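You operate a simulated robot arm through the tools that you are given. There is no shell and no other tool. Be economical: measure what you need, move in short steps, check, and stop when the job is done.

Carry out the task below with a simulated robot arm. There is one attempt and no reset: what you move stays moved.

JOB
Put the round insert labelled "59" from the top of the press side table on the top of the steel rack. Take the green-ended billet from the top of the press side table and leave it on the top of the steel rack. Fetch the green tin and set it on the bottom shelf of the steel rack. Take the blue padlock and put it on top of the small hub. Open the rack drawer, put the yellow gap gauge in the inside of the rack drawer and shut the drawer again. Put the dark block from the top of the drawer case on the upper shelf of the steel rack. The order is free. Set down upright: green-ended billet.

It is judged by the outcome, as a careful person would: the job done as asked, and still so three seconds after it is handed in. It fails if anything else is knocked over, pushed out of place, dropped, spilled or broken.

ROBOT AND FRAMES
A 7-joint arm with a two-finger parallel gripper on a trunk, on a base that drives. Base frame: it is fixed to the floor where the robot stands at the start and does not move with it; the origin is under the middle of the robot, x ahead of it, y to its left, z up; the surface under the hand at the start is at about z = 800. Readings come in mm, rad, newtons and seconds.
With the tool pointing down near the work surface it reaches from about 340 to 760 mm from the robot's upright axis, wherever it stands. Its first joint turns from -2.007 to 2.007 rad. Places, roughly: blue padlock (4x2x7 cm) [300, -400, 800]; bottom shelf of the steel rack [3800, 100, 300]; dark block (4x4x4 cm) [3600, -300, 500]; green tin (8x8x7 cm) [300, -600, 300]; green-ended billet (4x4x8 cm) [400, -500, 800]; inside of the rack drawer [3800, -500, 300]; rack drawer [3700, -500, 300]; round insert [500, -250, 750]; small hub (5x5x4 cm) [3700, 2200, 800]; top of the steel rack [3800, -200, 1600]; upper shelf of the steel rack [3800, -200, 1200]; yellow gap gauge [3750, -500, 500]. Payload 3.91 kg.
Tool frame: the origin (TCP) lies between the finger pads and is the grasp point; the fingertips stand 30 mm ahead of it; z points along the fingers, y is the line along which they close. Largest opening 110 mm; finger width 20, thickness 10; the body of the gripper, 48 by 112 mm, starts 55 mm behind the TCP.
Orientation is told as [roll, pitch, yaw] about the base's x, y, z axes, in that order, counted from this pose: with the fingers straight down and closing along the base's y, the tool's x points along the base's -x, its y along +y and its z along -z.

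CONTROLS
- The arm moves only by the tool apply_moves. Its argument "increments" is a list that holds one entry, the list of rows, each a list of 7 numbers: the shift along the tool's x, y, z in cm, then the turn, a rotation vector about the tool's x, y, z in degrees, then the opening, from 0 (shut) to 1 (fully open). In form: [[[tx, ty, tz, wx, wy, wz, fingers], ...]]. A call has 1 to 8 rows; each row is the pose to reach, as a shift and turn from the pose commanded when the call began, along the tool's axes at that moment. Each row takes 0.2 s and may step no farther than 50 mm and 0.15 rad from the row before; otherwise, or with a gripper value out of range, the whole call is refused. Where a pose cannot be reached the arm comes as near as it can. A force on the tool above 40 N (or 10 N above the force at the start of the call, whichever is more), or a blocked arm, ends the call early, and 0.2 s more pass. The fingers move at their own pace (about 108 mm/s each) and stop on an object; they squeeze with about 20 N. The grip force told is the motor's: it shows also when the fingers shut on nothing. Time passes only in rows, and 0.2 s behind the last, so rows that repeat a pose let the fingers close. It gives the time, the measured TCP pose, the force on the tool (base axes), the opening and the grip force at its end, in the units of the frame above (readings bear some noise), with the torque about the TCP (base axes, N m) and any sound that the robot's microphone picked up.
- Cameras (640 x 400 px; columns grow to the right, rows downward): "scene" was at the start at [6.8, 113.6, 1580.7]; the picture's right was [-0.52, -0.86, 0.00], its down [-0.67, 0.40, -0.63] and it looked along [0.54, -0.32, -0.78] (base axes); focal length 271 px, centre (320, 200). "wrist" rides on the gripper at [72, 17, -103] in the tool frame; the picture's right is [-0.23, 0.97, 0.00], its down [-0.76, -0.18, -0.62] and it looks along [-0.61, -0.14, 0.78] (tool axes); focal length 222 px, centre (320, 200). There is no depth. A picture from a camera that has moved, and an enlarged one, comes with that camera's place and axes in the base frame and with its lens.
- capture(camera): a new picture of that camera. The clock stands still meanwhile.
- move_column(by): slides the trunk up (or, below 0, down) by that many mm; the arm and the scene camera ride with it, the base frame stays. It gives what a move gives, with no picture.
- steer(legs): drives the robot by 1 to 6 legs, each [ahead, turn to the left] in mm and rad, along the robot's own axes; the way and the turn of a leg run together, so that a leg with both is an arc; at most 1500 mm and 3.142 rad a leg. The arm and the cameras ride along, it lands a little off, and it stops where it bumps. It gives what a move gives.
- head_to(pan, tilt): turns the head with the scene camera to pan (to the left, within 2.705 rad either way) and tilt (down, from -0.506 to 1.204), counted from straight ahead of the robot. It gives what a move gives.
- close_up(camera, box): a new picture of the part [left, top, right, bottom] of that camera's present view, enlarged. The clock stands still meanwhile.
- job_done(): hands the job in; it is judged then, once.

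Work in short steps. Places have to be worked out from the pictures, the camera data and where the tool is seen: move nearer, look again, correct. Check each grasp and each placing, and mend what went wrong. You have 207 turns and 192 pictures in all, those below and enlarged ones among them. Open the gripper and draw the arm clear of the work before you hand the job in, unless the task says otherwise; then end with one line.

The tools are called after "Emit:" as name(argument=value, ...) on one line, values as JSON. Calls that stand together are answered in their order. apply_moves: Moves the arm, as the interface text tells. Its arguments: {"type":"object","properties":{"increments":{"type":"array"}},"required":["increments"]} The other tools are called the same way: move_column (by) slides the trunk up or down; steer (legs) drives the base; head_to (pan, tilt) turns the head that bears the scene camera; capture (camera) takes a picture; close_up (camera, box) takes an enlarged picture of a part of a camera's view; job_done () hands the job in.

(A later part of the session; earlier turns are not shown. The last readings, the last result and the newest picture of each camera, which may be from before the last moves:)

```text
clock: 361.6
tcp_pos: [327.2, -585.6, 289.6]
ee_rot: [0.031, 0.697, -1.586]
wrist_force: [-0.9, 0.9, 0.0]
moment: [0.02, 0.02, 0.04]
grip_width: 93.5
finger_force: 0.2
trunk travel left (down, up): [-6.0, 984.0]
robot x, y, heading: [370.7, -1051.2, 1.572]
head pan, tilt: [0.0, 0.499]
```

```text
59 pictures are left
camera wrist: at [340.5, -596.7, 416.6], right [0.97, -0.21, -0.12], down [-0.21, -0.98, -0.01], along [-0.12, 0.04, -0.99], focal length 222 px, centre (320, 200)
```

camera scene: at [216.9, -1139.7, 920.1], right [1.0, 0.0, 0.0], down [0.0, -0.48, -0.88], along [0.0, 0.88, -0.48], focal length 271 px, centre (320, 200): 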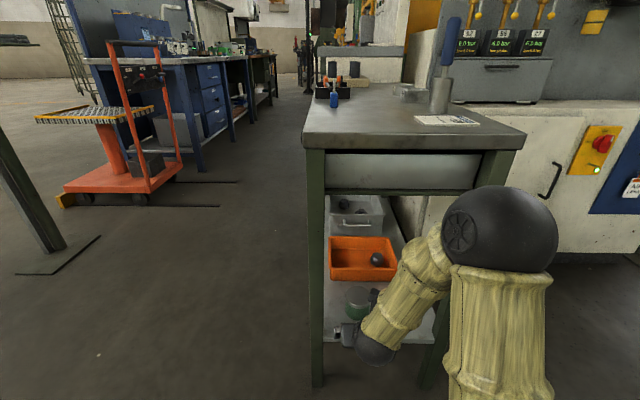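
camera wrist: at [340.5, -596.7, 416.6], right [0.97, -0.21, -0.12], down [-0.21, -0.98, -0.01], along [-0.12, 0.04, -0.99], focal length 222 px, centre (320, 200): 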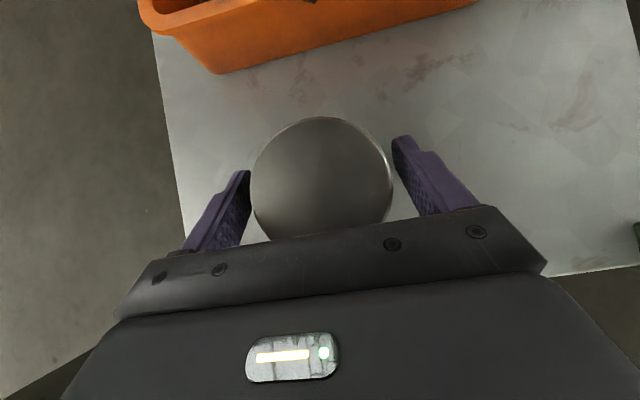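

Well centred; lower 8 mm more and close.

Emit:
apply_moves(increments=[[[-0.5, 0, 0.6, 0, 0, 0, 0.85], [-0.5, 0, 0.6, 0, 0, 0, 0.6], [-0.5, 0, 0.6, 0, 0, 0, 0.55], [-0.5, 0, 0.6, 0, 0, 0, 0.55], [-0.5, 0, 0.6, 0, 0, 0, 0.55]]])

Emit:
capture(camera="wrist")

```text
clock: 362.8
tcp_pos: [325.9, -584.6, 282.4]
ee_rot: [0.033, 0.696, -1.588]
wrist_force: [0.2, 0.8, -0.4]
moment: [0.02, -0.01, 0.0]
grip_width: 75.1
finger_force: 20.3
trunk travel left (down, up): [-6.0, 984.0]
robot x, y, heading: [364.1, -1054.6, 1.565]
head pan, tilt: [0.0, 0.499]
```

```text
58 pictures are left
camera wrist: at [340.2, -596.0, 408.4], right [0.97, -0.21, -0.12], down [-0.21, -0.98, -0.01], along [-0.12, 0.04, -0.99], focal length 222 px, centre (320, 200)
```

wrist: 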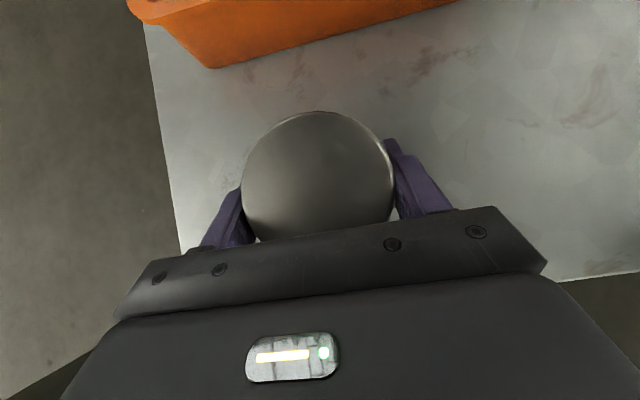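

Gripped at 75 mm. Lift 50 mm and check.

Emit:
move_column(by=50)

Emit:
capture(camera="wrist")

Emit:
close_up(camera="scene", box=[300, 220, 460, 340])

```text
clock: 363.7
tcp_pos: [326.7, -585.5, 332.4]
ee_rot: [0.032, 0.695, -1.587]
wrist_force: [0.2, 0.5, -3.3]
moment: [0.03, 0.02, 0.02]
grip_width: 75.0
finger_force: 19.9
trunk travel left (down, up): [-56.0, 934.0]
robot x, y, heading: [366.9, -1053.1, 1.573]
head pan, tilt: [0.0, 0.499]
```

```text
57 pictures are left
camera wrist: at [340.2, -596.0, 458.5], right [0.97, -0.21, -0.12], down [-0.21, -0.98, -0.01], along [-0.12, 0.04, -0.99], focal length 222 px, centre (320, 200)
```

wrist: 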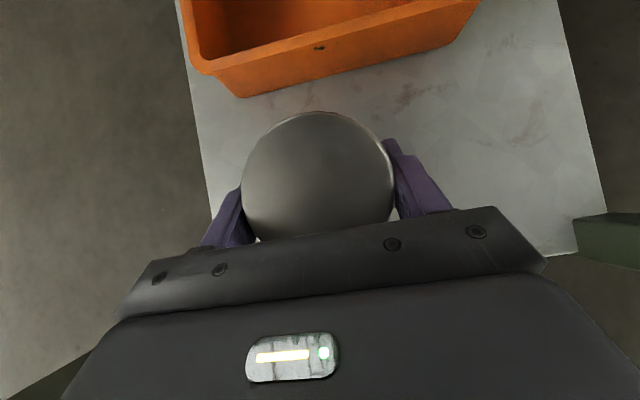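

```text
3.33 times, centred on (380, 280) of scene
camera zoom: at [217.1, -1021.3, 970.1], right [1.0, 0.0, 0.0], down [0.0, -0.48, -0.88], along [0.0, 0.88, -0.48], focal length 904 px, centre (120, -67)
```

zoom: 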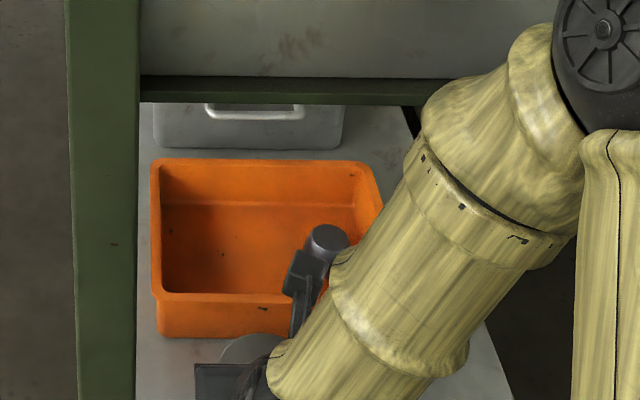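

Tin held level. Raise a bit, reverse out and travel to the rack.

Emit:
steer(legs=[[-330, 0]])

Emit:
move_column(by=250)

Emit:
steer(legs=[[0, -1.105], [709, 0], [0, -0.061], [1415, 0], [0, 0.387]])

Emit:
steer(legs=[[760, 0], [0, -0.794]])

Emit:
head_to(pan=-0.1, tilt=0.5)

Emit:
capture(camera="scene")

```text
clock: 366.2
tcp_pos: [327.1, -914.4, 332.2]
ee_rot: [0.034, 0.694, -1.592]
wrist_force: [0.1, -0.2, -3.5]
moment: [0.0, 0.0, -0.01]
grip_width: 74.9
finger_force: 19.6
trunk travel left (down, up): [-56.0, 934.0]
robot x, y, heading: [369.3, -1385.1, 1.566]
head pan, tilt: [0.0, 0.499]
```

```text
clock: 368.8
tcp_pos: [329.0, -916.2, 581.5]
ee_rot: [0.034, 0.693, -1.591]
wrist_force: [-0.1, 0.2, -2.4]
moment: [-0.02, -0.02, 0.01]
grip_width: 75.2
finger_force: 19.8
trunk travel left (down, up): [-306.0, 684.0]
robot x, y, heading: [368.3, -1383.8, 1.562]
head pan, tilt: [0.0, 0.499]
```

```text
clock: 387.1
tcp_pos: [2595.7, -172.0, 581.8]
ee_rot: [0.032, 0.694, -2.378]
wrist_force: [-0.7, 0.1, -2.8]
moment: [0.02, 0.01, 0.02]
grip_width: 75.2
finger_force: 20.2
trunk travel left (down, up): [-306.0, 684.0]
robot x, y, heading: [2290.0, -528.4, 0.779]
head pan, tilt: [0.0, 0.499]
```

```text
clock: 394.9
tcp_pos: [3300.6, 47.0, 582.1]
ee_rot: [0.033, 0.694, 3.122]
wrist_force: [0.0, 0.1, -2.2]
moment: [0.01, 0.01, 0.0]
grip_width: 74.7
finger_force: 19.6
trunk travel left (down, up): [-306.0, 684.0]
robot x, y, heading: [2832.5, 9.1, -0.01]
head pan, tilt: [0.0, 0.499]
```

```text
clock: 395.5
tcp_pos: [3299.1, 47.0, 581.5]
ee_rot: [0.031, 0.696, 3.121]
wrist_force: [-0.1, 0.0, -2.9]
moment: [0.0, 0.0, 0.0]
grip_width: 75.1
finger_force: 19.6
trunk travel left (down, up): [-306.0, 684.0]
robot x, y, heading: [2830.1, 4.2, -0.004]
head pan, tilt: [-0.099, 0.499]
```

```text
55 pictures are left
camera scene: at [2864.2, 151.7, 1220.1], right [-0.1, -0.99, 0.0], down [-0.48, 0.05, -0.88], along [0.87, -0.09, -0.48], focal length 271 px, centre (320, 200)
```

scene: 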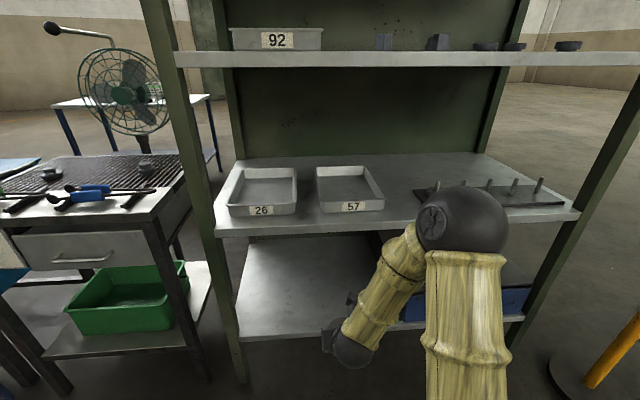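

Lower the column and drive the tin in over the bottom shelf at y≈47.

Emit:
move_column(by=-215)

Emit:
steer(legs=[[325, 0]])

Emit:
capture(camera="wrist")

Emit:
capture(camera="scene")

```text
clock: 397.8
tcp_pos: [3298.0, 45.9, 366.0]
ee_rot: [0.035, 0.693, 3.123]
wrist_force: [0.9, 0.7, -2.4]
moment: [0.04, 0.02, 0.03]
grip_width: 75.3
finger_force: 19.7
trunk travel left (down, up): [-91.0, 899.0]
robot x, y, heading: [2830.7, 5.9, -0.005]
head pan, tilt: [-0.099, 0.499]
```

```text
clock: 400.3
tcp_pos: [3612.3, 43.3, 365.7]
ee_rot: [0.037, 0.684, 3.125]
wrist_force: [-0.7, 0.5, -2.8]
moment: [0.01, 0.02, -0.01]
grip_width: 74.9
finger_force: 20.0
trunk travel left (down, up): [-91.0, 899.0]
robot x, y, heading: [3148.4, 6.0, -0.006]
head pan, tilt: [-0.099, 0.499]
stopped in leg 1: the robot was blocked; the commanded pose is now the measured one
```

```text
54 pictures are left
camera wrist: at [3603.2, 31.1, 491.9], right [-0.21, -0.97, -0.12], down [-0.98, 0.22, 0.0], along [0.03, 0.11, -0.99], focal length 222 px, centre (320, 200)
```

wrist: 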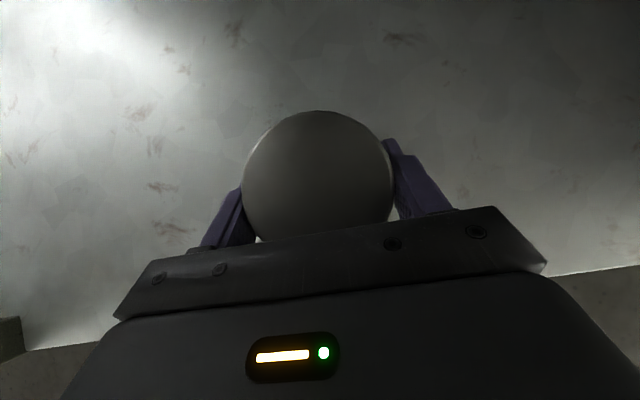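

```text
53 pictures are left
camera scene: at [3182.0, 150.0, 1005.3], right [-0.11, -0.99, 0.0], down [-0.48, 0.05, -0.88], along [0.87, -0.09, -0.48], focal length 271 px, centre (320, 200)
```

scene: 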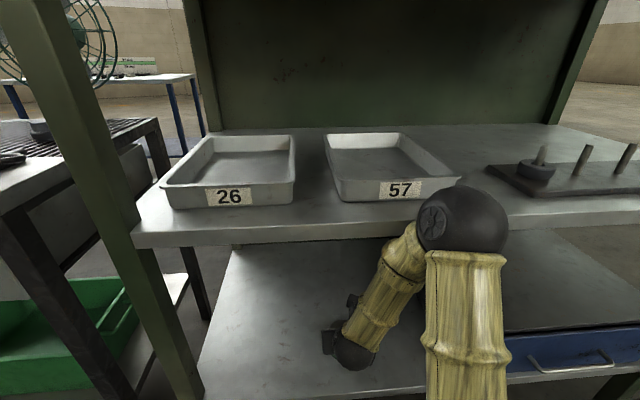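

The base stopped: the elbow likely met the middle shelf's edge. Back 20 mm; the tin is still fully over the shelf. Take a close look at the trays first.

Emit:
steer(legs=[[-20, 0]])

Emit:
head_to(pan=-0.5, tilt=0.7)

Emit:
capture(camera="scene")

```text
clock: 401.1
tcp_pos: [3595.4, 43.5, 365.1]
ee_rot: [0.035, 0.686, 3.124]
wrist_force: [-0.5, -0.2, -3.1]
moment: [0.01, -0.02, 0.01]
grip_width: 75.1
finger_force: 19.9
trunk travel left (down, up): [-91.0, 899.0]
robot x, y, heading: [3127.3, 9.8, -0.003]
head pan, tilt: [-0.099, 0.499]
```

```text
clock: 402.0
tcp_pos: [3594.9, 45.6, 364.7]
ee_rot: [0.034, 0.684, 3.124]
wrist_force: [0.6, 0.0, -2.8]
moment: [-0.03, 0.0, 0.02]
grip_width: 75.2
finger_force: 20.0
trunk travel left (down, up): [-91.0, 899.0]
robot x, y, heading: [3131.4, 5.7, -0.003]
head pan, tilt: [-0.499, 0.7]
```

```text
52 pictures are left
camera scene: at [3147.7, 118.5, 987.4], right [-0.48, -0.88, 0.0], down [-0.56, 0.31, -0.77], along [0.67, -0.37, -0.64], focal length 271 px, centre (320, 200)
```

scene: 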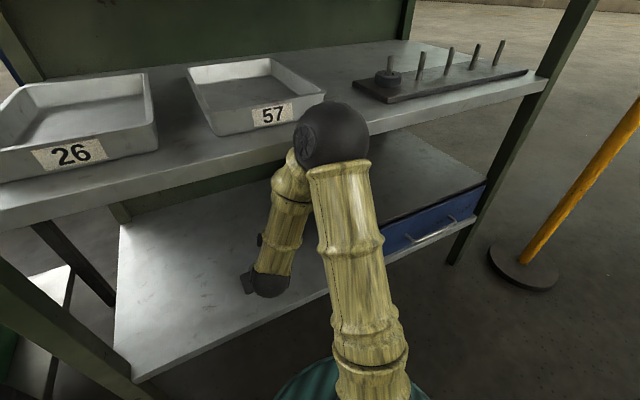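

Elbow is just clear in front of the middle shelf, trays undisturbed. Lower with the column, then touch down with the arm.

Emit:
move_column(by=-55)

Emit:
apply_moves(increments=[[[-0.25, 0, 0.3, 0, 0, 0, 0.55], [-0.5, 0, 0.6, 0, 0, 0, 0.55], [-0.75, 0, 0.9, 0, 0, 0, 0.55], [-1.0, 0, 1.2, 0, 0, 0, 0.55]]])

```text
clock: 402.7
tcp_pos: [3595.8, 44.2, 330.2]
ee_rot: [0.036, 0.705, 3.127]
wrist_force: [-10.7, -2.8, 25.3]
moment: [1.04, -0.07, 0.42]
grip_width: 74.0
finger_force: 13.3
trunk travel left (down, up): [-50.0, 940.0]
robot x, y, heading: [3128.6, 5.8, -0.004]
head pan, tilt: [-0.499, 0.7]
stopped: the force on the tool passed its limit at 218 N (the readings are from after the stop); the commanded pose is now the measured one
```

```text
clock: 403.0
tcp_pos: [3597.3, 45.1, 329.9]
ee_rot: [0.037, 0.708, 3.128]
wrist_force: [-8.2, -0.7, 22.6]
moment: [0.66, 0.43, 0.2]
grip_width: 73.5
finger_force: 20.1
trunk travel left (down, up): [-50.0, 940.0]
robot x, y, heading: [3132.9, 3.0, -0.008]
head pan, tilt: [-0.499, 0.7]
stopped in row 1: the force on the tool passed its limit at 55 N (the readings are from after the stop); the commanded pose is now the measured one
```

Firm contact already at TCP 330. Look before releasing.

Emit:
capture(camera="wrist")

Emit:
head_to(pan=0.35, tilt=0.9)

Emit:
capture(camera="scene")

```text
51 pictures are left
camera wrist: at [3585.3, 32.5, 456.5], right [-0.21, -0.97, -0.12], down [-0.98, 0.22, -0.03], along [0.05, 0.11, -0.99], focal length 222 px, centre (320, 200)
```

wrist: 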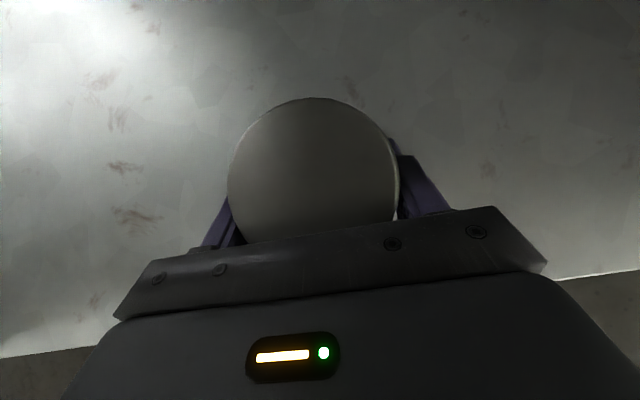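

```text
clock: 404.2
tcp_pos: [3597.8, 44.8, 330.2]
ee_rot: [0.036, 0.707, 3.124]
wrist_force: [-6.8, 0.3, 31.5]
moment: [1.18, 0.05, 0.31]
grip_width: 73.5
finger_force: 19.8
trunk travel left (down, up): [-50.0, 940.0]
robot x, y, heading: [3135.6, 4.3, -0.007]
head pan, tilt: [0.351, 0.901]
```

```text
50 pictures are left
camera scene: at [3142.3, 184.8, 930.8], right [0.34, -0.94, 0.0], down [-0.74, -0.26, -0.62], along [0.59, 0.21, -0.78], focal length 271 px, centre (320, 200)
```

scene: 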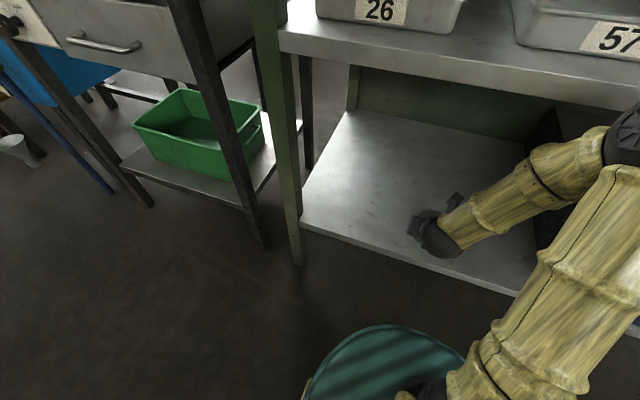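

The tin is on the shelf (slid up slightly in the grip). Release gently and rise.

Emit:
apply_moves(increments=[[[0.15, 0, -0.2, 0, 0, 0, 0.6], [0.3, 0, -0.4, 0, 0, 0, 0.75], [0.3, 0, -0.4, 0, 0, 0, 0.95], [0.3, 0, -0.4, 0, 0, 0, 0.95]]])

Emit:
capture(camera="wrist")

```text
clock: 405.2
tcp_pos: [3599.3, 44.5, 332.6]
ee_rot: [0.036, 0.702, 3.129]
wrist_force: [-0.1, 0.1, 0.6]
moment: [0.0, -0.01, 0.0]
grip_width: 104.3
finger_force: 0.0
trunk travel left (down, up): [-50.0, 940.0]
robot x, y, heading: [3132.1, 4.3, 0.001]
head pan, tilt: [0.351, 0.901]
```

```text
49 pictures are left
camera wrist: at [3587.6, 32.8, 459.3], right [-0.21, -0.97, -0.12], down [-0.98, 0.22, -0.02], along [0.05, 0.11, -0.99], focal length 222 px, centre (320, 200)
```

wrist: 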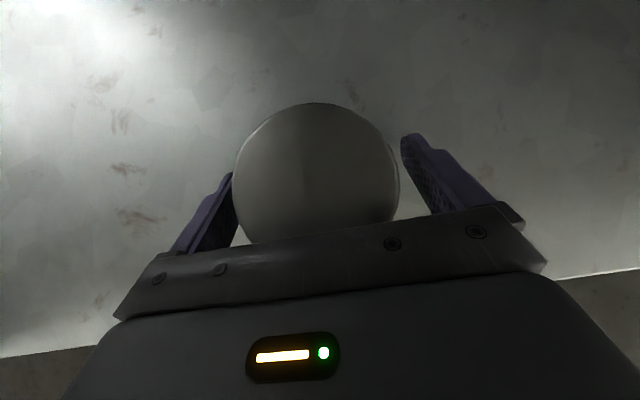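

Released. Rise 45 mm and reverse out, then verify.

Emit:
move_column(by=45)

Emit:
steer(legs=[[-330, 0]])

Emit:
head_to(pan=0.0, tilt=0.5)

Emit:
capture(camera="scene")

Emit:
capture(camera="wrist")

```text
clock: 406.1
tcp_pos: [3599.5, 45.2, 378.6]
ee_rot: [0.038, 0.701, 3.127]
wrist_force: [0.1, 0.2, 0.1]
moment: [0.0, -0.01, 0.0]
grip_width: 104.7
finger_force: 0.1
trunk travel left (down, up): [-95.0, 895.0]
robot x, y, heading: [3129.9, 4.1, -0.007]
head pan, tilt: [0.351, 0.901]
```

```text
clock: 408.5
tcp_pos: [3271.7, 48.3, 378.7]
ee_rot: [0.037, 0.7, 3.131]
wrist_force: [0.2, -0.5, -0.2]
moment: [0.02, 0.03, -0.01]
grip_width: 104.6
finger_force: 0.1
trunk travel left (down, up): [-95.0, 895.0]
robot x, y, heading: [2805.1, 2.6, -0.004]
head pan, tilt: [0.351, 0.901]
```

```text
clock: 409.4
tcp_pos: [3272.2, 48.2, 377.2]
ee_rot: [0.038, 0.702, 3.129]
wrist_force: [0.2, -0.2, 0.3]
moment: [-0.01, 0.02, 0.01]
grip_width: 104.6
finger_force: 0.1
trunk travel left (down, up): [-95.0, 895.0]
robot x, y, heading: [2804.4, 7.3, -0.003]
head pan, tilt: [0.0, 0.499]
```

```text
48 pictures are left
camera scene: at [2836.3, 160.4, 1009.4], right [0.0, -1.0, 0.0], down [-0.48, 0.0, -0.88], along [0.88, 0.0, -0.48], focal length 271 px, centre (320, 200)
```

scene: 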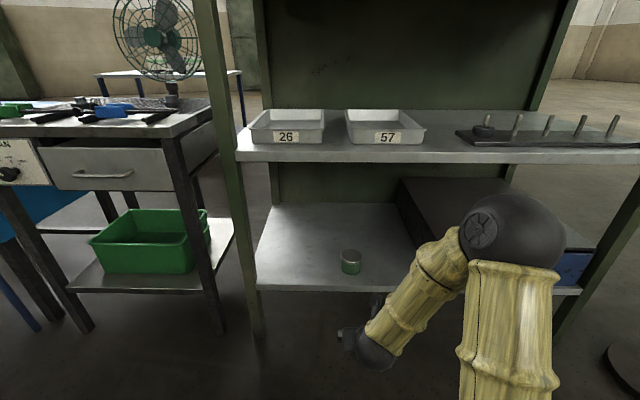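

```text
47 pictures are left
camera wrist: at [3260.5, 36.1, 504.5], right [-0.21, -0.97, -0.12], down [-0.98, 0.21, -0.02], along [0.05, 0.11, -0.99], focal length 222 px, centre (320, 200)
```

wrist: 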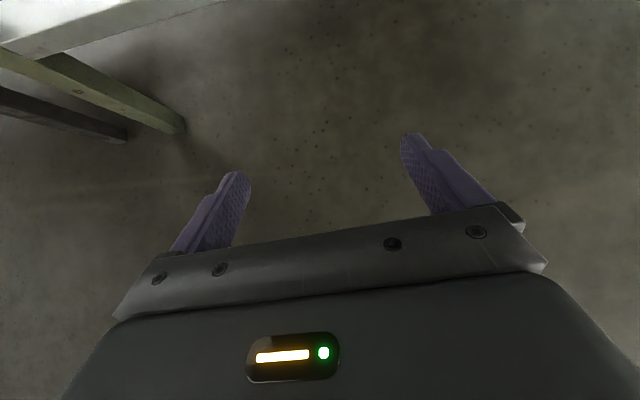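

Tin stands on the bottom shelf. Before fetching the padlock, raise the column and scout the small hub on the left.

Emit:
move_column(by=400)

Emit:
move_column(by=240)

Emit:
apply_moves(increments=[[[0, 0, 0, 0, -8, 0, 0.8], [0, 0, 0, 0, -16, 0, 0.6], [0, 0, 0, 0, -24, 0, 0.6], [0, 0, 0, 0, -32, 0, 0.6], [0, 0, 0, 0, -40, 0, 0.6]]])

Emit:
head_to(pan=1.15, tilt=0.35)

Emit:
capture(camera="scene")

```text
clock: 413.2
tcp_pos: [3272.9, 48.8, 777.1]
ee_rot: [0.038, 0.703, 3.131]
wrist_force: [0.7, -0.4, 0.0]
moment: [0.03, 0.01, 0.02]
grip_width: 104.5
finger_force: 0.0
trunk travel left (down, up): [-495.0, 495.0]
robot x, y, heading: [2804.8, 6.3, 0.003]
head pan, tilt: [0.0, 0.499]
```

```text
clock: 415.7
tcp_pos: [3272.3, 49.0, 1017.5]
ee_rot: [0.037, 0.703, 3.132]
wrist_force: [0.7, -0.9, 0.1]
moment: [-0.01, -0.02, -0.01]
grip_width: 104.6
finger_force: 0.1
trunk travel left (down, up): [-735.0, 255.0]
robot x, y, heading: [2805.4, 8.2, -0.005]
head pan, tilt: [0.0, 0.499]
```

```text
clock: 416.9
tcp_pos: [3271.8, 50.5, 1018.3]
ee_rot: [0.027, 0.002, 3.109]
wrist_force: [-0.2, -0.6, 0.4]
moment: [0.01, -0.03, 0.0]
grip_width: 66.0
finger_force: 0.1
out of reach, approached as far as the arm can: row 3
trunk travel left (down, up): [-735.0, 255.0]
robot x, y, heading: [2801.5, 5.9, 0.002]
head pan, tilt: [0.0, 0.499]
```

```text
clock: 418.3
tcp_pos: [3272.7, 48.7, 1018.8]
ee_rot: [0.03, 0.006, 3.107]
wrist_force: [0.0, 0.4, 0.9]
moment: [0.01, 0.02, -0.02]
grip_width: 65.9
finger_force: 0.1
trunk travel left (down, up): [-735.0, 255.0]
robot x, y, heading: [2803.9, 7.1, -0.004]
head pan, tilt: [1.15, 0.351]
```

```text
46 pictures are left
camera scene: at [2783.6, 245.4, 1663.1], right [0.91, -0.41, 0.0], down [-0.14, -0.31, -0.94], along [0.39, 0.86, -0.34], focal length 271 px, centre (320, 200)
```

scene: 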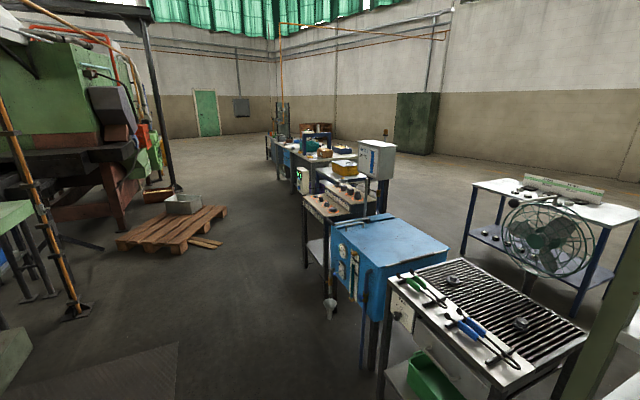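

The expected hub spot projects at about (324,209); enlarge there.

Emit:
close_up(camera="scene", box=[280, 150, 440, 250])

```text
4.00 times, centred on (360, 200) of scene
camera zoom: at [2783.6, 245.4, 1663.1], right [0.91, -0.41, 0.0], down [-0.14, -0.31, -0.94], along [0.39, 0.86, -0.34], focal length 1085 px, centre (160, 200)
```

zoom: 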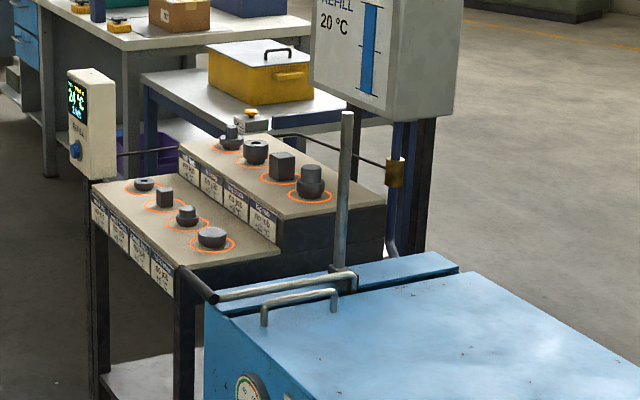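

A stepped stand holds eight parts; the small stepped hub is likely the third in the lower row. I'll read labels closer up. Now fetch the padlock: drive back to the table.

Emit:
steer(legs=[[0, -2.374], [701, 0], [0, -0.361], [1415, 0], [0, -0.407]])

Emit:
steer(legs=[[690, 0], [0, -1.571]])

Emit:
head_to(pan=0.0, tilt=0.8)

Emit:
capture(camera="scene")

Emit:
capture(camera="wrist")

```text
clock: 442.0
tcp_pos: [503.2, -967.2, 1018.5]
ee_rot: [0.028, 0.003, -0.076]
wrist_force: [-0.1, 0.8, 0.7]
moment: [-0.02, 0.03, -0.01]
grip_width: 66.2
finger_force: 0.1
trunk travel left (down, up): [-735.0, 255.0]
robot x, y, heading: [968.7, -942.4, 3.095]
head pan, tilt: [1.15, 0.351]
```

```text
clock: 444.6
tcp_pos: [206.2, -948.9, 1017.9]
ee_rot: [0.028, 0.004, -0.085]
wrist_force: [0.2, 1.1, 0.3]
moment: [-0.01, 0.0, -0.01]
grip_width: 65.9
finger_force: 0.1
trunk travel left (down, up): [-735.0, 255.0]
robot x, y, heading: [678.4, -928.9, 3.084]
head pan, tilt: [1.15, 0.351]
stopped in leg 1: the robot was blocked; the commanded pose is now the measured one
```

```text
clock: 445.9
tcp_pos: [205.6, -948.8, 1017.8]
ee_rot: [0.028, 0.003, -0.084]
wrist_force: [0.2, 0.0, 0.9]
moment: [0.0, -0.01, 0.0]
grip_width: 65.9
finger_force: 0.0
trunk travel left (down, up): [-735.0, 255.0]
robot x, y, heading: [671.3, -927.7, 3.084]
head pan, tilt: [0.0, 0.799]
```

```text
44 pictures are left
camera scene: at [647.6, -1080.9, 1623.5], right [0.06, 1.0, 0.0], down [0.72, -0.04, -0.7], along [-0.7, 0.04, -0.72], focal length 271 px, centre (320, 200)
```

scene: 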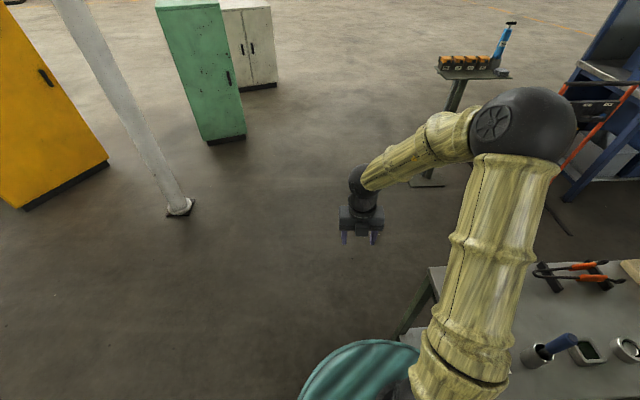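

```text
43 pictures are left
camera wrist: at [134.8, -928.8, 1122.2], right [0.31, 0.95, 0.03], down [0.74, -0.26, 0.62], along [0.59, -0.17, -0.79], focal length 222 px, centre (320, 200)
```

wrist: 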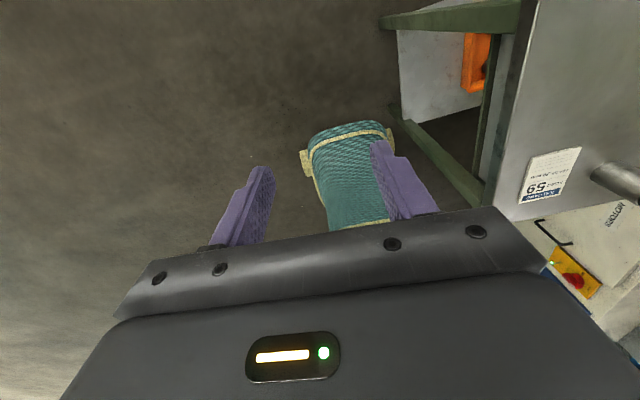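

The base drifted to y≈-930 and touched the table's corner leg. The items still stand; I back off and swing wider around.

Emit:
steer(legs=[[-170, 0], [0, 0.45], [430, 0], [0, -0.393], [160, 0], [0, -1.571]])

Emit:
head_to(pan=0.0, tilt=0.75)

Emit:
capture(camera="scene")

Emit:
capture(camera="wrist")

```text
clock: 460.1
tcp_pos: [230.4, -627.6, 1017.8]
ee_rot: [0.029, 0.002, -1.574]
wrist_force: [-0.3, 0.6, 0.5]
moment: [0.02, 0.04, 0.0]
grip_width: 66.1
finger_force: 0.0
trunk travel left (down, up): [-735.0, 255.0]
robot x, y, heading: [287.7, -1094.7, 1.595]
head pan, tilt: [0.0, 0.799]
```

```text
clock: 460.7
tcp_pos: [231.0, -627.5, 1017.6]
ee_rot: [0.028, 0.004, -1.575]
wrist_force: [0.2, -0.7, -0.8]
moment: [0.01, 0.03, -0.01]
grip_width: 66.0
finger_force: 0.1
trunk travel left (down, up): [-735.0, 255.0]
robot x, y, heading: [288.8, -1095.1, 1.595]
head pan, tilt: [0.0, 0.75]
```

```text
42 pictures are left
camera scene: at [136.3, -1075.0, 1627.5], right [1.0, 0.02, 0.0], down [0.01, -0.68, -0.73], along [-0.02, 0.73, -0.68], focal length 271 px, centre (320, 200)
```

scene: 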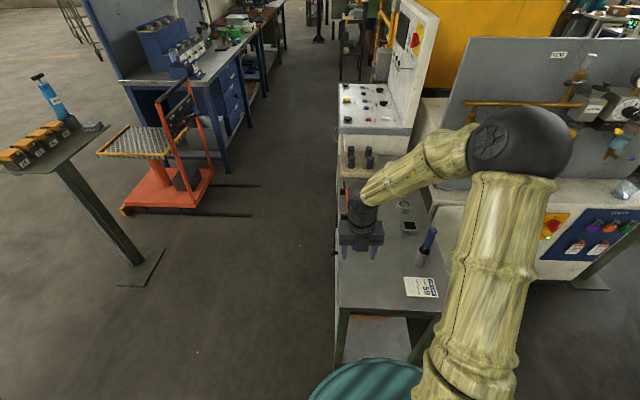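

```text
41 pictures are left
camera wrist: at [245.5, -555.5, 1122.3], right [0.97, -0.23, 0.03], down [-0.2, -0.76, 0.62], along [-0.12, -0.6, -0.79], focal length 222 px, centre (320, 200)
```

wrist: 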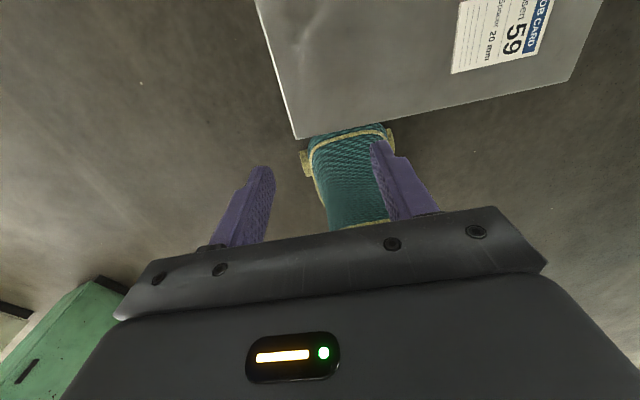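

Table looks in place. Move the gripper toward the padlock to view it.

Emit:
apply_moves(increments=[[[4, 0.7, 1, 0, 0, 0, 0.6], [8, 1.4, 2, 0, 0, 0, 0.6], [12, 2.1, 3, 0, 0, 0, 0.6], [15, 2.1, 4, 0, 0, 0, 0.6]]])

Emit:
capture(camera="wrist")

Emit:
close_up(camera="scene", box=[310, 150, 470, 290])

```text
clock: 461.7
tcp_pos: [255.7, -477.2, 980.5]
ee_rot: [0.028, 0.002, -1.574]
wrist_force: [0.4, -0.8, 0.5]
moment: [0.01, -0.02, 0.0]
grip_width: 65.7
finger_force: 0.1
trunk travel left (down, up): [-735.0, 255.0]
robot x, y, heading: [288.2, -1095.6, 1.592]
head pan, tilt: [0.0, 0.75]
```

```text
40 pictures are left
camera wrist: at [269.4, -404.5, 1084.1], right [0.97, -0.23, 0.03], down [-0.2, -0.76, 0.62], along [-0.12, -0.6, -0.79], focal length 222 px, centre (320, 200)
```

wrist: 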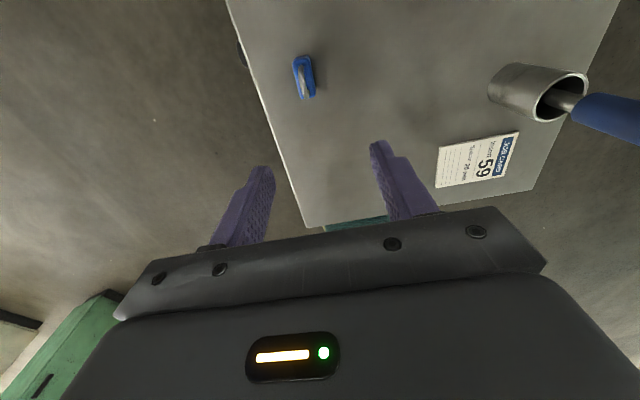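

```text
2.86 times, centred on (390, 220) of scene
camera zoom: at [136.3, -1074.0, 1627.5], right [1.0, 0.02, 0.0], down [0.01, -0.68, -0.73], along [-0.02, 0.73, -0.68], focal length 775 px, centre (120, 143)
```

zoom: 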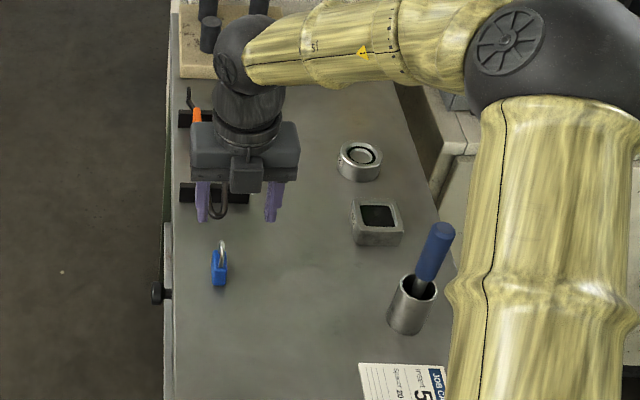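

Padlock stands upright at ≈(247,-445), thin along x. Align and descend to above it.

Emit:
apply_moves(increments=[[[3.1, -0.9, 0, 0, 0, 0, 0.6], [3.1, -0.9, 4, 0, 0, 0, 0.6], [3.1, -0.9, 8, 0, 0, 0, 0.6]]])

Emit:
capture(camera="wrist")

Emit:
close_up(camera="scene", box=[310, 150, 470, 290])

```text
clock: 462.5
tcp_pos: [246.2, -447.1, 897.6]
ee_rot: [0.027, 0.005, -1.574]
wrist_force: [-0.1, 0.4, -0.2]
moment: [0.0, -0.01, -0.02]
grip_width: 66.0
finger_force: 0.1
trunk travel left (down, up): [-735.0, 255.0]
robot x, y, heading: [285.9, -1096.8, 1.586]
head pan, tilt: [0.0, 0.75]
```

```text
38 pictures are left
camera wrist: at [260.4, -374.9, 1002.3], right [0.97, -0.23, 0.03], down [-0.2, -0.76, 0.62], along [-0.12, -0.6, -0.79], focal length 222 px, centre (320, 200)
```

wrist: 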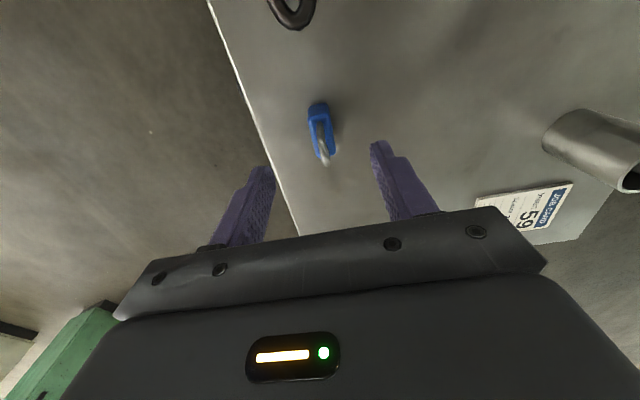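

```text
2.86 times, centred on (390, 220) of scene
camera zoom: at [136.4, -1074.1, 1627.5], right [1.0, 0.02, 0.0], down [0.01, -0.68, -0.73], along [-0.02, 0.73, -0.68], focal length 775 px, centre (120, 143)
```

zoom: 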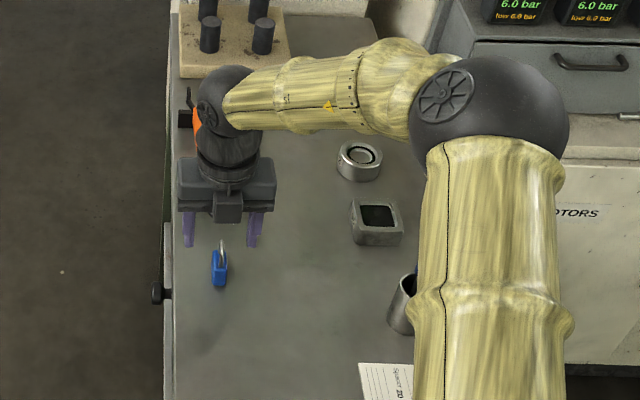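

Shift 9 mm in +y, descend and grip the body across its thin side.

Emit:
apply_moves(increments=[[[0.9, 0, 2, 0, 0, 0, 0.6], [0.9, 0, 4.2, 0, 0, 0, 0.6], [0.9, 0, 5.8, 0, 0, 0, 0.6]]])

Emit:
capture(camera="wrist")

```text
clock: 463.3
tcp_pos: [248.2, -438.0, 841.1]
ee_rot: [0.027, 0.005, -1.575]
wrist_force: [-0.2, -0.4, 0.4]
moment: [0.01, -0.01, 0.0]
grip_width: 66.0
finger_force: 0.0
trunk travel left (down, up): [-735.0, 255.0]
robot x, y, heading: [286.5, -1096.2, 1.595]
head pan, tilt: [0.0, 0.75]
```

```text
36 pictures are left
camera wrist: at [262.9, -366.4, 945.2], right [0.97, -0.23, 0.03], down [-0.2, -0.76, 0.62], along [-0.12, -0.6, -0.79], focal length 222 px, centre (320, 200)
```

wrist: 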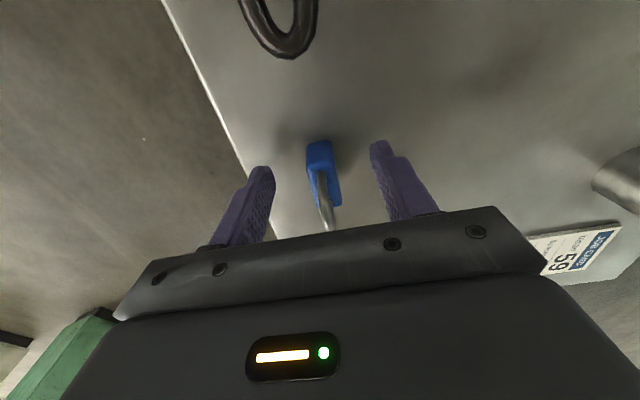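

Good. Close and lift.

Emit:
apply_moves(increments=[[[0, 0, 0, 0, 0, 0, 0.35], [0, 0, 0, 0, 0, 0, 0.1], [0, 0, 0, 0, 0, 0, 0.05], [0, 0, 0, 0, 0, 0, 0.05], [0, 0, 0, 0, 0, 0, 0.05]]])

Emit:
apply_moves(increments=[[[0, 0, -4.5, 0, 0, 0, 0.05], [0, 0, -9, 0, 0, 0, 0.05], [0, 0, -13.5, 0, 0, 0, 0.05], [0, 0, -18, 0, 0, 0, 0.05], [-4, 0, -20, 0, 0, 0, 0.05], [-8, 0, -22, 0, 0, 0, 0.05], [-12, 0, -23, 0, 0, 0, 0.05], [-16, 0, -23, 0, 0, 0, 0.05]]])

Emit:
capture(camera="wrist")

```text
clock: 464.5
tcp_pos: [248.9, -438.4, 841.0]
ee_rot: [0.029, 0.003, -1.574]
wrist_force: [0.7, 0.1, -0.3]
moment: [-0.01, -0.03, -0.04]
grip_width: 17.5
finger_force: 20.5
trunk travel left (down, up): [-735.0, 255.0]
robot x, y, heading: [287.6, -1093.8, 1.594]
head pan, tilt: [0.0, 0.75]
```

```text
clock: 466.3
tcp_pos: [241.9, -598.5, 1071.9]
ee_rot: [0.027, 0.005, -1.575]
wrist_force: [-0.4, 0.3, -1.1]
moment: [0.01, -0.03, 0.01]
grip_width: 17.2
finger_force: 20.1
trunk travel left (down, up): [-735.0, 255.0]
robot x, y, heading: [286.8, -1095.8, 1.592]
head pan, tilt: [0.0, 0.75]
```

```text
35 pictures are left
camera wrist: at [255.8, -527.1, 1175.2], right [0.97, -0.23, 0.03], down [-0.2, -0.76, 0.61], along [-0.12, -0.6, -0.79], focal length 222 px, centre (320, 200)
```

wrist: 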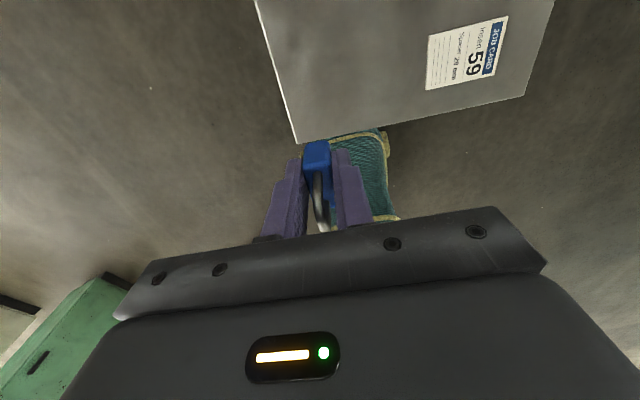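

Padlock held upright (17 mm). Drive to the other bench via the rack aisle.

Emit:
steer(legs=[[0, -1.62], [713, 0], [0, 0.475], [1440, 0], [0, 0.349], [785, 0]])

Emit:
head_to(pan=0.5, tilt=0.4)

Emit:
capture(camera="scene")

```text
clock: 492.5
tcp_pos: [3143.2, 527.3, 1070.9]
ee_rot: [0.025, 0.003, -2.341]
wrist_force: [-0.5, 0.4, -1.0]
moment: [0.02, 0.0, 0.01]
grip_width: 17.4
finger_force: 19.7
trunk travel left (down, up): [-735.0, 255.0]
robot x, y, heading: [2828.4, 134.7, 0.829]
head pan, tilt: [0.0, 0.75]
```

```text
clock: 493.5
tcp_pos: [3144.1, 525.9, 1071.4]
ee_rot: [0.028, 0.003, -2.339]
wrist_force: [-0.2, -0.6, -0.3]
moment: [0.03, 0.01, 0.02]
grip_width: 17.5
finger_force: 20.2
trunk travel left (down, up): [-735.0, 255.0]
robot x, y, heading: [2829.7, 133.7, 0.829]
head pan, tilt: [0.499, 0.4]
```

```text
34 pictures are left
camera scene: at [2703.5, 284.3, 1658.5], right [0.97, -0.24, 0.0], down [-0.09, -0.38, -0.92], along [0.22, 0.89, -0.39], focal length 271 px, centre (320, 200)
```

scene: 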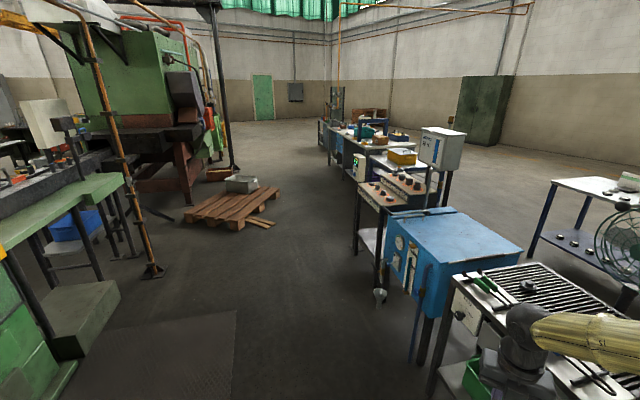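

Aisle is clear (bench fronts x≈3600). Turn to +y, drive ~2060 mm, then face the stand.

Emit:
steer(legs=[[0, 0.742], [1030, 0], [1030, 0], [0, -1.571]])

Emit:
head_to(pan=0.1, tilt=0.6)

Emit:
capture(camera="scene")

```text
clock: 513.8
tcp_pos: [3343.3, 2281.0, 1070.2]
ee_rot: [0.028, 0.004, -3.131]
wrist_force: [0.4, 0.4, -0.5]
moment: [0.02, 0.02, -0.02]
grip_width: 17.4
finger_force: 20.2
trunk travel left (down, up): [-735.0, 255.0]
robot x, y, heading: [2846.4, 2224.7, 0.031]
head pan, tilt: [0.499, 0.4]
```

```text
clock: 514.7
tcp_pos: [3343.9, 2280.7, 1069.7]
ee_rot: [0.027, 0.004, -3.131]
wrist_force: [-0.3, 0.2, -1.1]
moment: [0.01, 0.02, 0.0]
grip_width: 17.3
finger_force: 20.0
trunk travel left (down, up): [-735.0, 255.0]
robot x, y, heading: [2847.3, 2231.4, 0.04]
head pan, tilt: [0.099, 0.6]
```

```text
33 pictures are left
camera scene: at [2870.8, 2391.0, 1640.4], right [0.13, -0.99, 0.0], down [-0.56, -0.08, -0.83], along [0.82, 0.11, -0.56], focal length 271 px, centre (320, 200)
```

scene: 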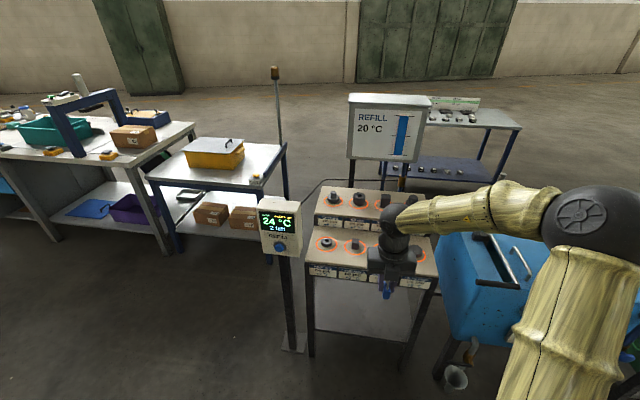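

Emit:
close_up(camera="scene", box=[290, 170, 450, 290])

Emit:
capture(camera="wrist")

```text
3.33 times, centred on (370, 230) of scene
camera zoom: at [2870.8, 2391.0, 1640.4], right [0.13, -0.99, 0.0], down [-0.56, -0.08, -0.83], along [0.82, 0.11, -0.56], focal length 904 px, centre (153, 100)
```

zoom: 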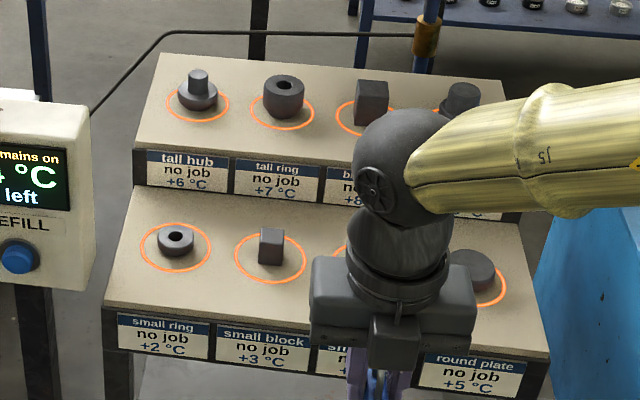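

```text
31 pictures are left
camera wrist: at [3416.1, 2267.9, 1174.5], right [-0.22, -0.98, 0.03], down [-0.77, 0.19, 0.62], along [-0.61, 0.11, -0.79], focal length 222 px, centre (320, 200)
```

wrist: 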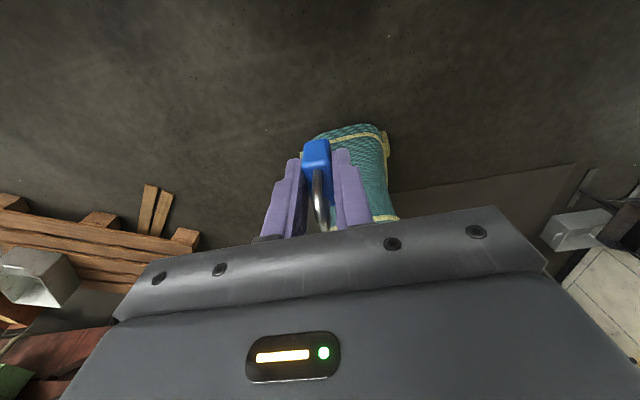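

Labels: lower row is small ring, small block, small hub (hidden by my gripper), round plate. Shift the arm left to see the small hub.

Emit:
apply_moves(increments=[[[0, -4.5, 0, 0, 0, 0, 0.05], [0, -9, 0, 0, 0, 0, 0.05], [0, -13.5, 0, 0, 0, 0, 0.05], [0, -18, 0, 0, 0, 0, 0.05], [0, -22, 0, 0, 0, 0, 0.05]]])

Emit:
close_up(camera="scene", box=[310, 180, 450, 285])

```text
clock: 515.9
tcp_pos: [3342.2, 2502.2, 1065.8]
ee_rot: [0.029, 0.003, -3.131]
wrist_force: [0.1, -0.4, -1.3]
moment: [0.01, 0.02, 0.01]
grip_width: 17.5
finger_force: 20.2
trunk travel left (down, up): [-735.0, 255.0]
robot x, y, heading: [2845.8, 2231.1, 0.036]
head pan, tilt: [0.099, 0.6]
```

```text
3.81 times, centred on (380, 232) of scene
camera zoom: at [2871.1, 2392.3, 1640.2], right [0.13, -0.99, 0.0], down [-0.56, -0.08, -0.82], along [0.82, 0.11, -0.57], focal length 1033 px, centre (91, 76)
```

zoom: 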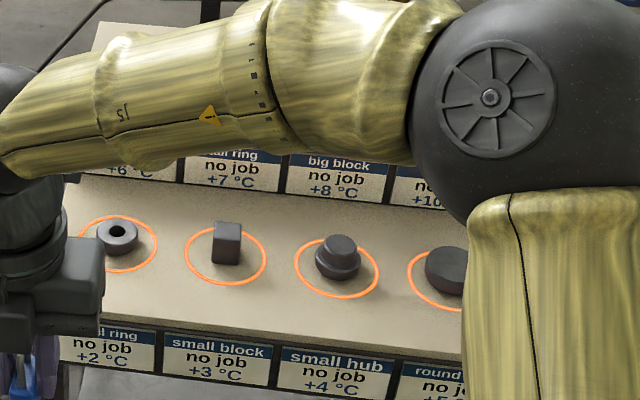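

Small hub seen; ray puts it near (3725,2235), top z≈850. Move the arm back, drive 320 mm nearer, and look with the wrist camera from above.

Emit:
apply_moves(increments=[[[0, 4.5, 0, 0, 0, 0, 0.05], [0, 9, 0, 0, 0, 0, 0.05], [0, 13.5, 0, 0, 0, 0, 0.05], [0, 18, 0, 0, 0, 0, 0.05], [0, 22.5, 0, 0, 0, 0, 0.05], [0, 27.5, 0, 0, 0, 0, 0.05]]])

Emit:
steer(legs=[[0, -0.036], [320, 0]])

Emit:
apply_moves(increments=[[[2.5, 0, 0, 0, 0, 0, 0.05], [5, 0, 0, 0, 0, 0, 0.05]]])

Emit:
capture(camera="wrist")

```text
clock: 517.3
tcp_pos: [3343.2, 2224.4, 1071.7]
ee_rot: [0.026, 0.003, -3.132]
wrist_force: [0.6, -0.3, -1.9]
moment: [0.0, 0.03, 0.03]
grip_width: 17.6
finger_force: 20.3
trunk travel left (down, up): [-735.0, 255.0]
robot x, y, heading: [2847.8, 2226.0, 0.035]
head pan, tilt: [0.099, 0.6]
```

```text
clock: 520.1
tcp_pos: [3670.0, 2202.3, 1071.2]
ee_rot: [0.029, 0.002, 3.107]
wrist_force: [0.9, -0.5, -2.0]
moment: [-0.01, -0.02, -0.03]
grip_width: 17.6
finger_force: 19.6
trunk travel left (down, up): [-735.0, 255.0]
robot x, y, heading: [3171.5, 2229.3, -0.011]
head pan, tilt: [0.099, 0.6]
```

```text
clock: 520.7
tcp_pos: [3720.9, 2198.7, 1070.9]
ee_rot: [0.028, 0.004, 3.108]
wrist_force: [-0.5, 0.5, -0.8]
moment: [0.0, 0.0, 0.0]
grip_width: 17.5
finger_force: 20.2
trunk travel left (down, up): [-735.0, 255.0]
robot x, y, heading: [3172.4, 2224.4, -0.008]
head pan, tilt: [0.099, 0.6]
```

```text
29 pictures are left
camera wrist: at [3792.7, 2183.2, 1175.3], right [-0.26, -0.97, 0.03], down [-0.76, 0.22, 0.62], along [-0.6, 0.14, -0.79], focal length 222 px, centre (320, 200)
```

wrist: 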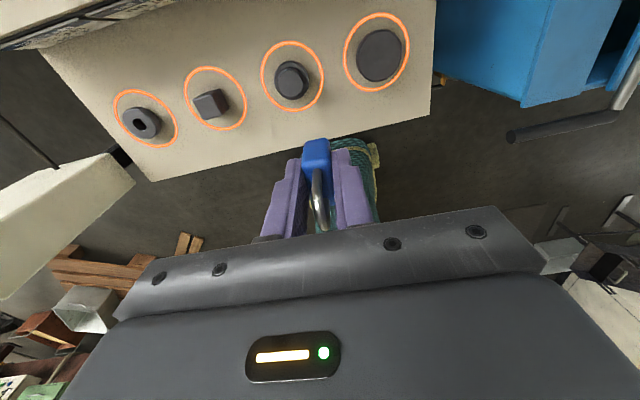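

Both views agree: hub top centre ≈(3746,2227,839). The padlock sits ~8 mm toward -x of the TCP, so aim TCP at (3754,2227). Move over and down to z≈930.

Emit:
apply_moves(increments=[[[1.6, -1.5, 2, 0, 0, 0, 0.05], [3.2, -2.9, 5, 0, 0, 0, 0.05], [3.2, -2.9, 9, 0, 0, 0, 0.05], [3.2, -2.9, 14, 0, 0, 0, 0.05]]])

Emit:
capture(camera="wrist")

Emit:
capture(camera="scene")

```text
clock: 521.7
tcp_pos: [3753.8, 2225.2, 930.1]
ee_rot: [0.029, 0.004, 3.108]
wrist_force: [0.5, -0.4, -1.2]
moment: [0.0, 0.0, 0.0]
grip_width: 17.2
finger_force: 20.0
trunk travel left (down, up): [-735.0, 255.0]
robot x, y, heading: [3168.5, 2225.9, -0.015]
head pan, tilt: [0.099, 0.6]
```

```text
28 pictures are left
camera wrist: at [3826.4, 2208.1, 1035.1], right [-0.26, -0.97, 0.03], down [-0.76, 0.22, 0.62], along [-0.6, 0.14, -0.79], focal length 222 px, centre (320, 200)
```

wrist: 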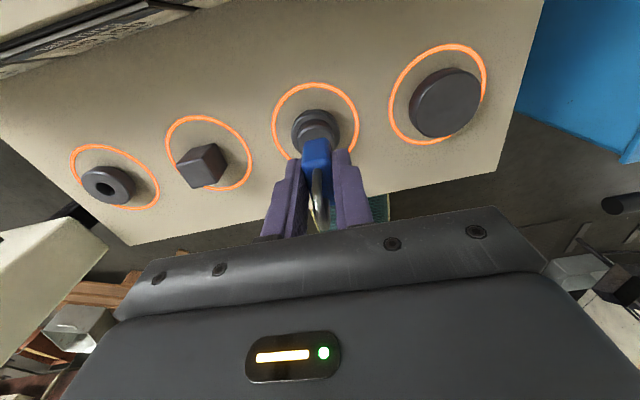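

```text
27 pictures are left
camera scene: at [3204.2, 2388.2, 1640.4], right [0.09, -1.0, 0.0], down [-0.56, -0.05, -0.82], along [0.82, 0.07, -0.57], focal length 271 px, centre (320, 200)
```

scene: 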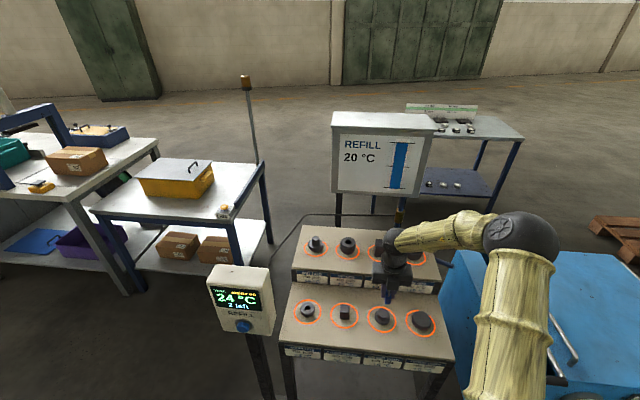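

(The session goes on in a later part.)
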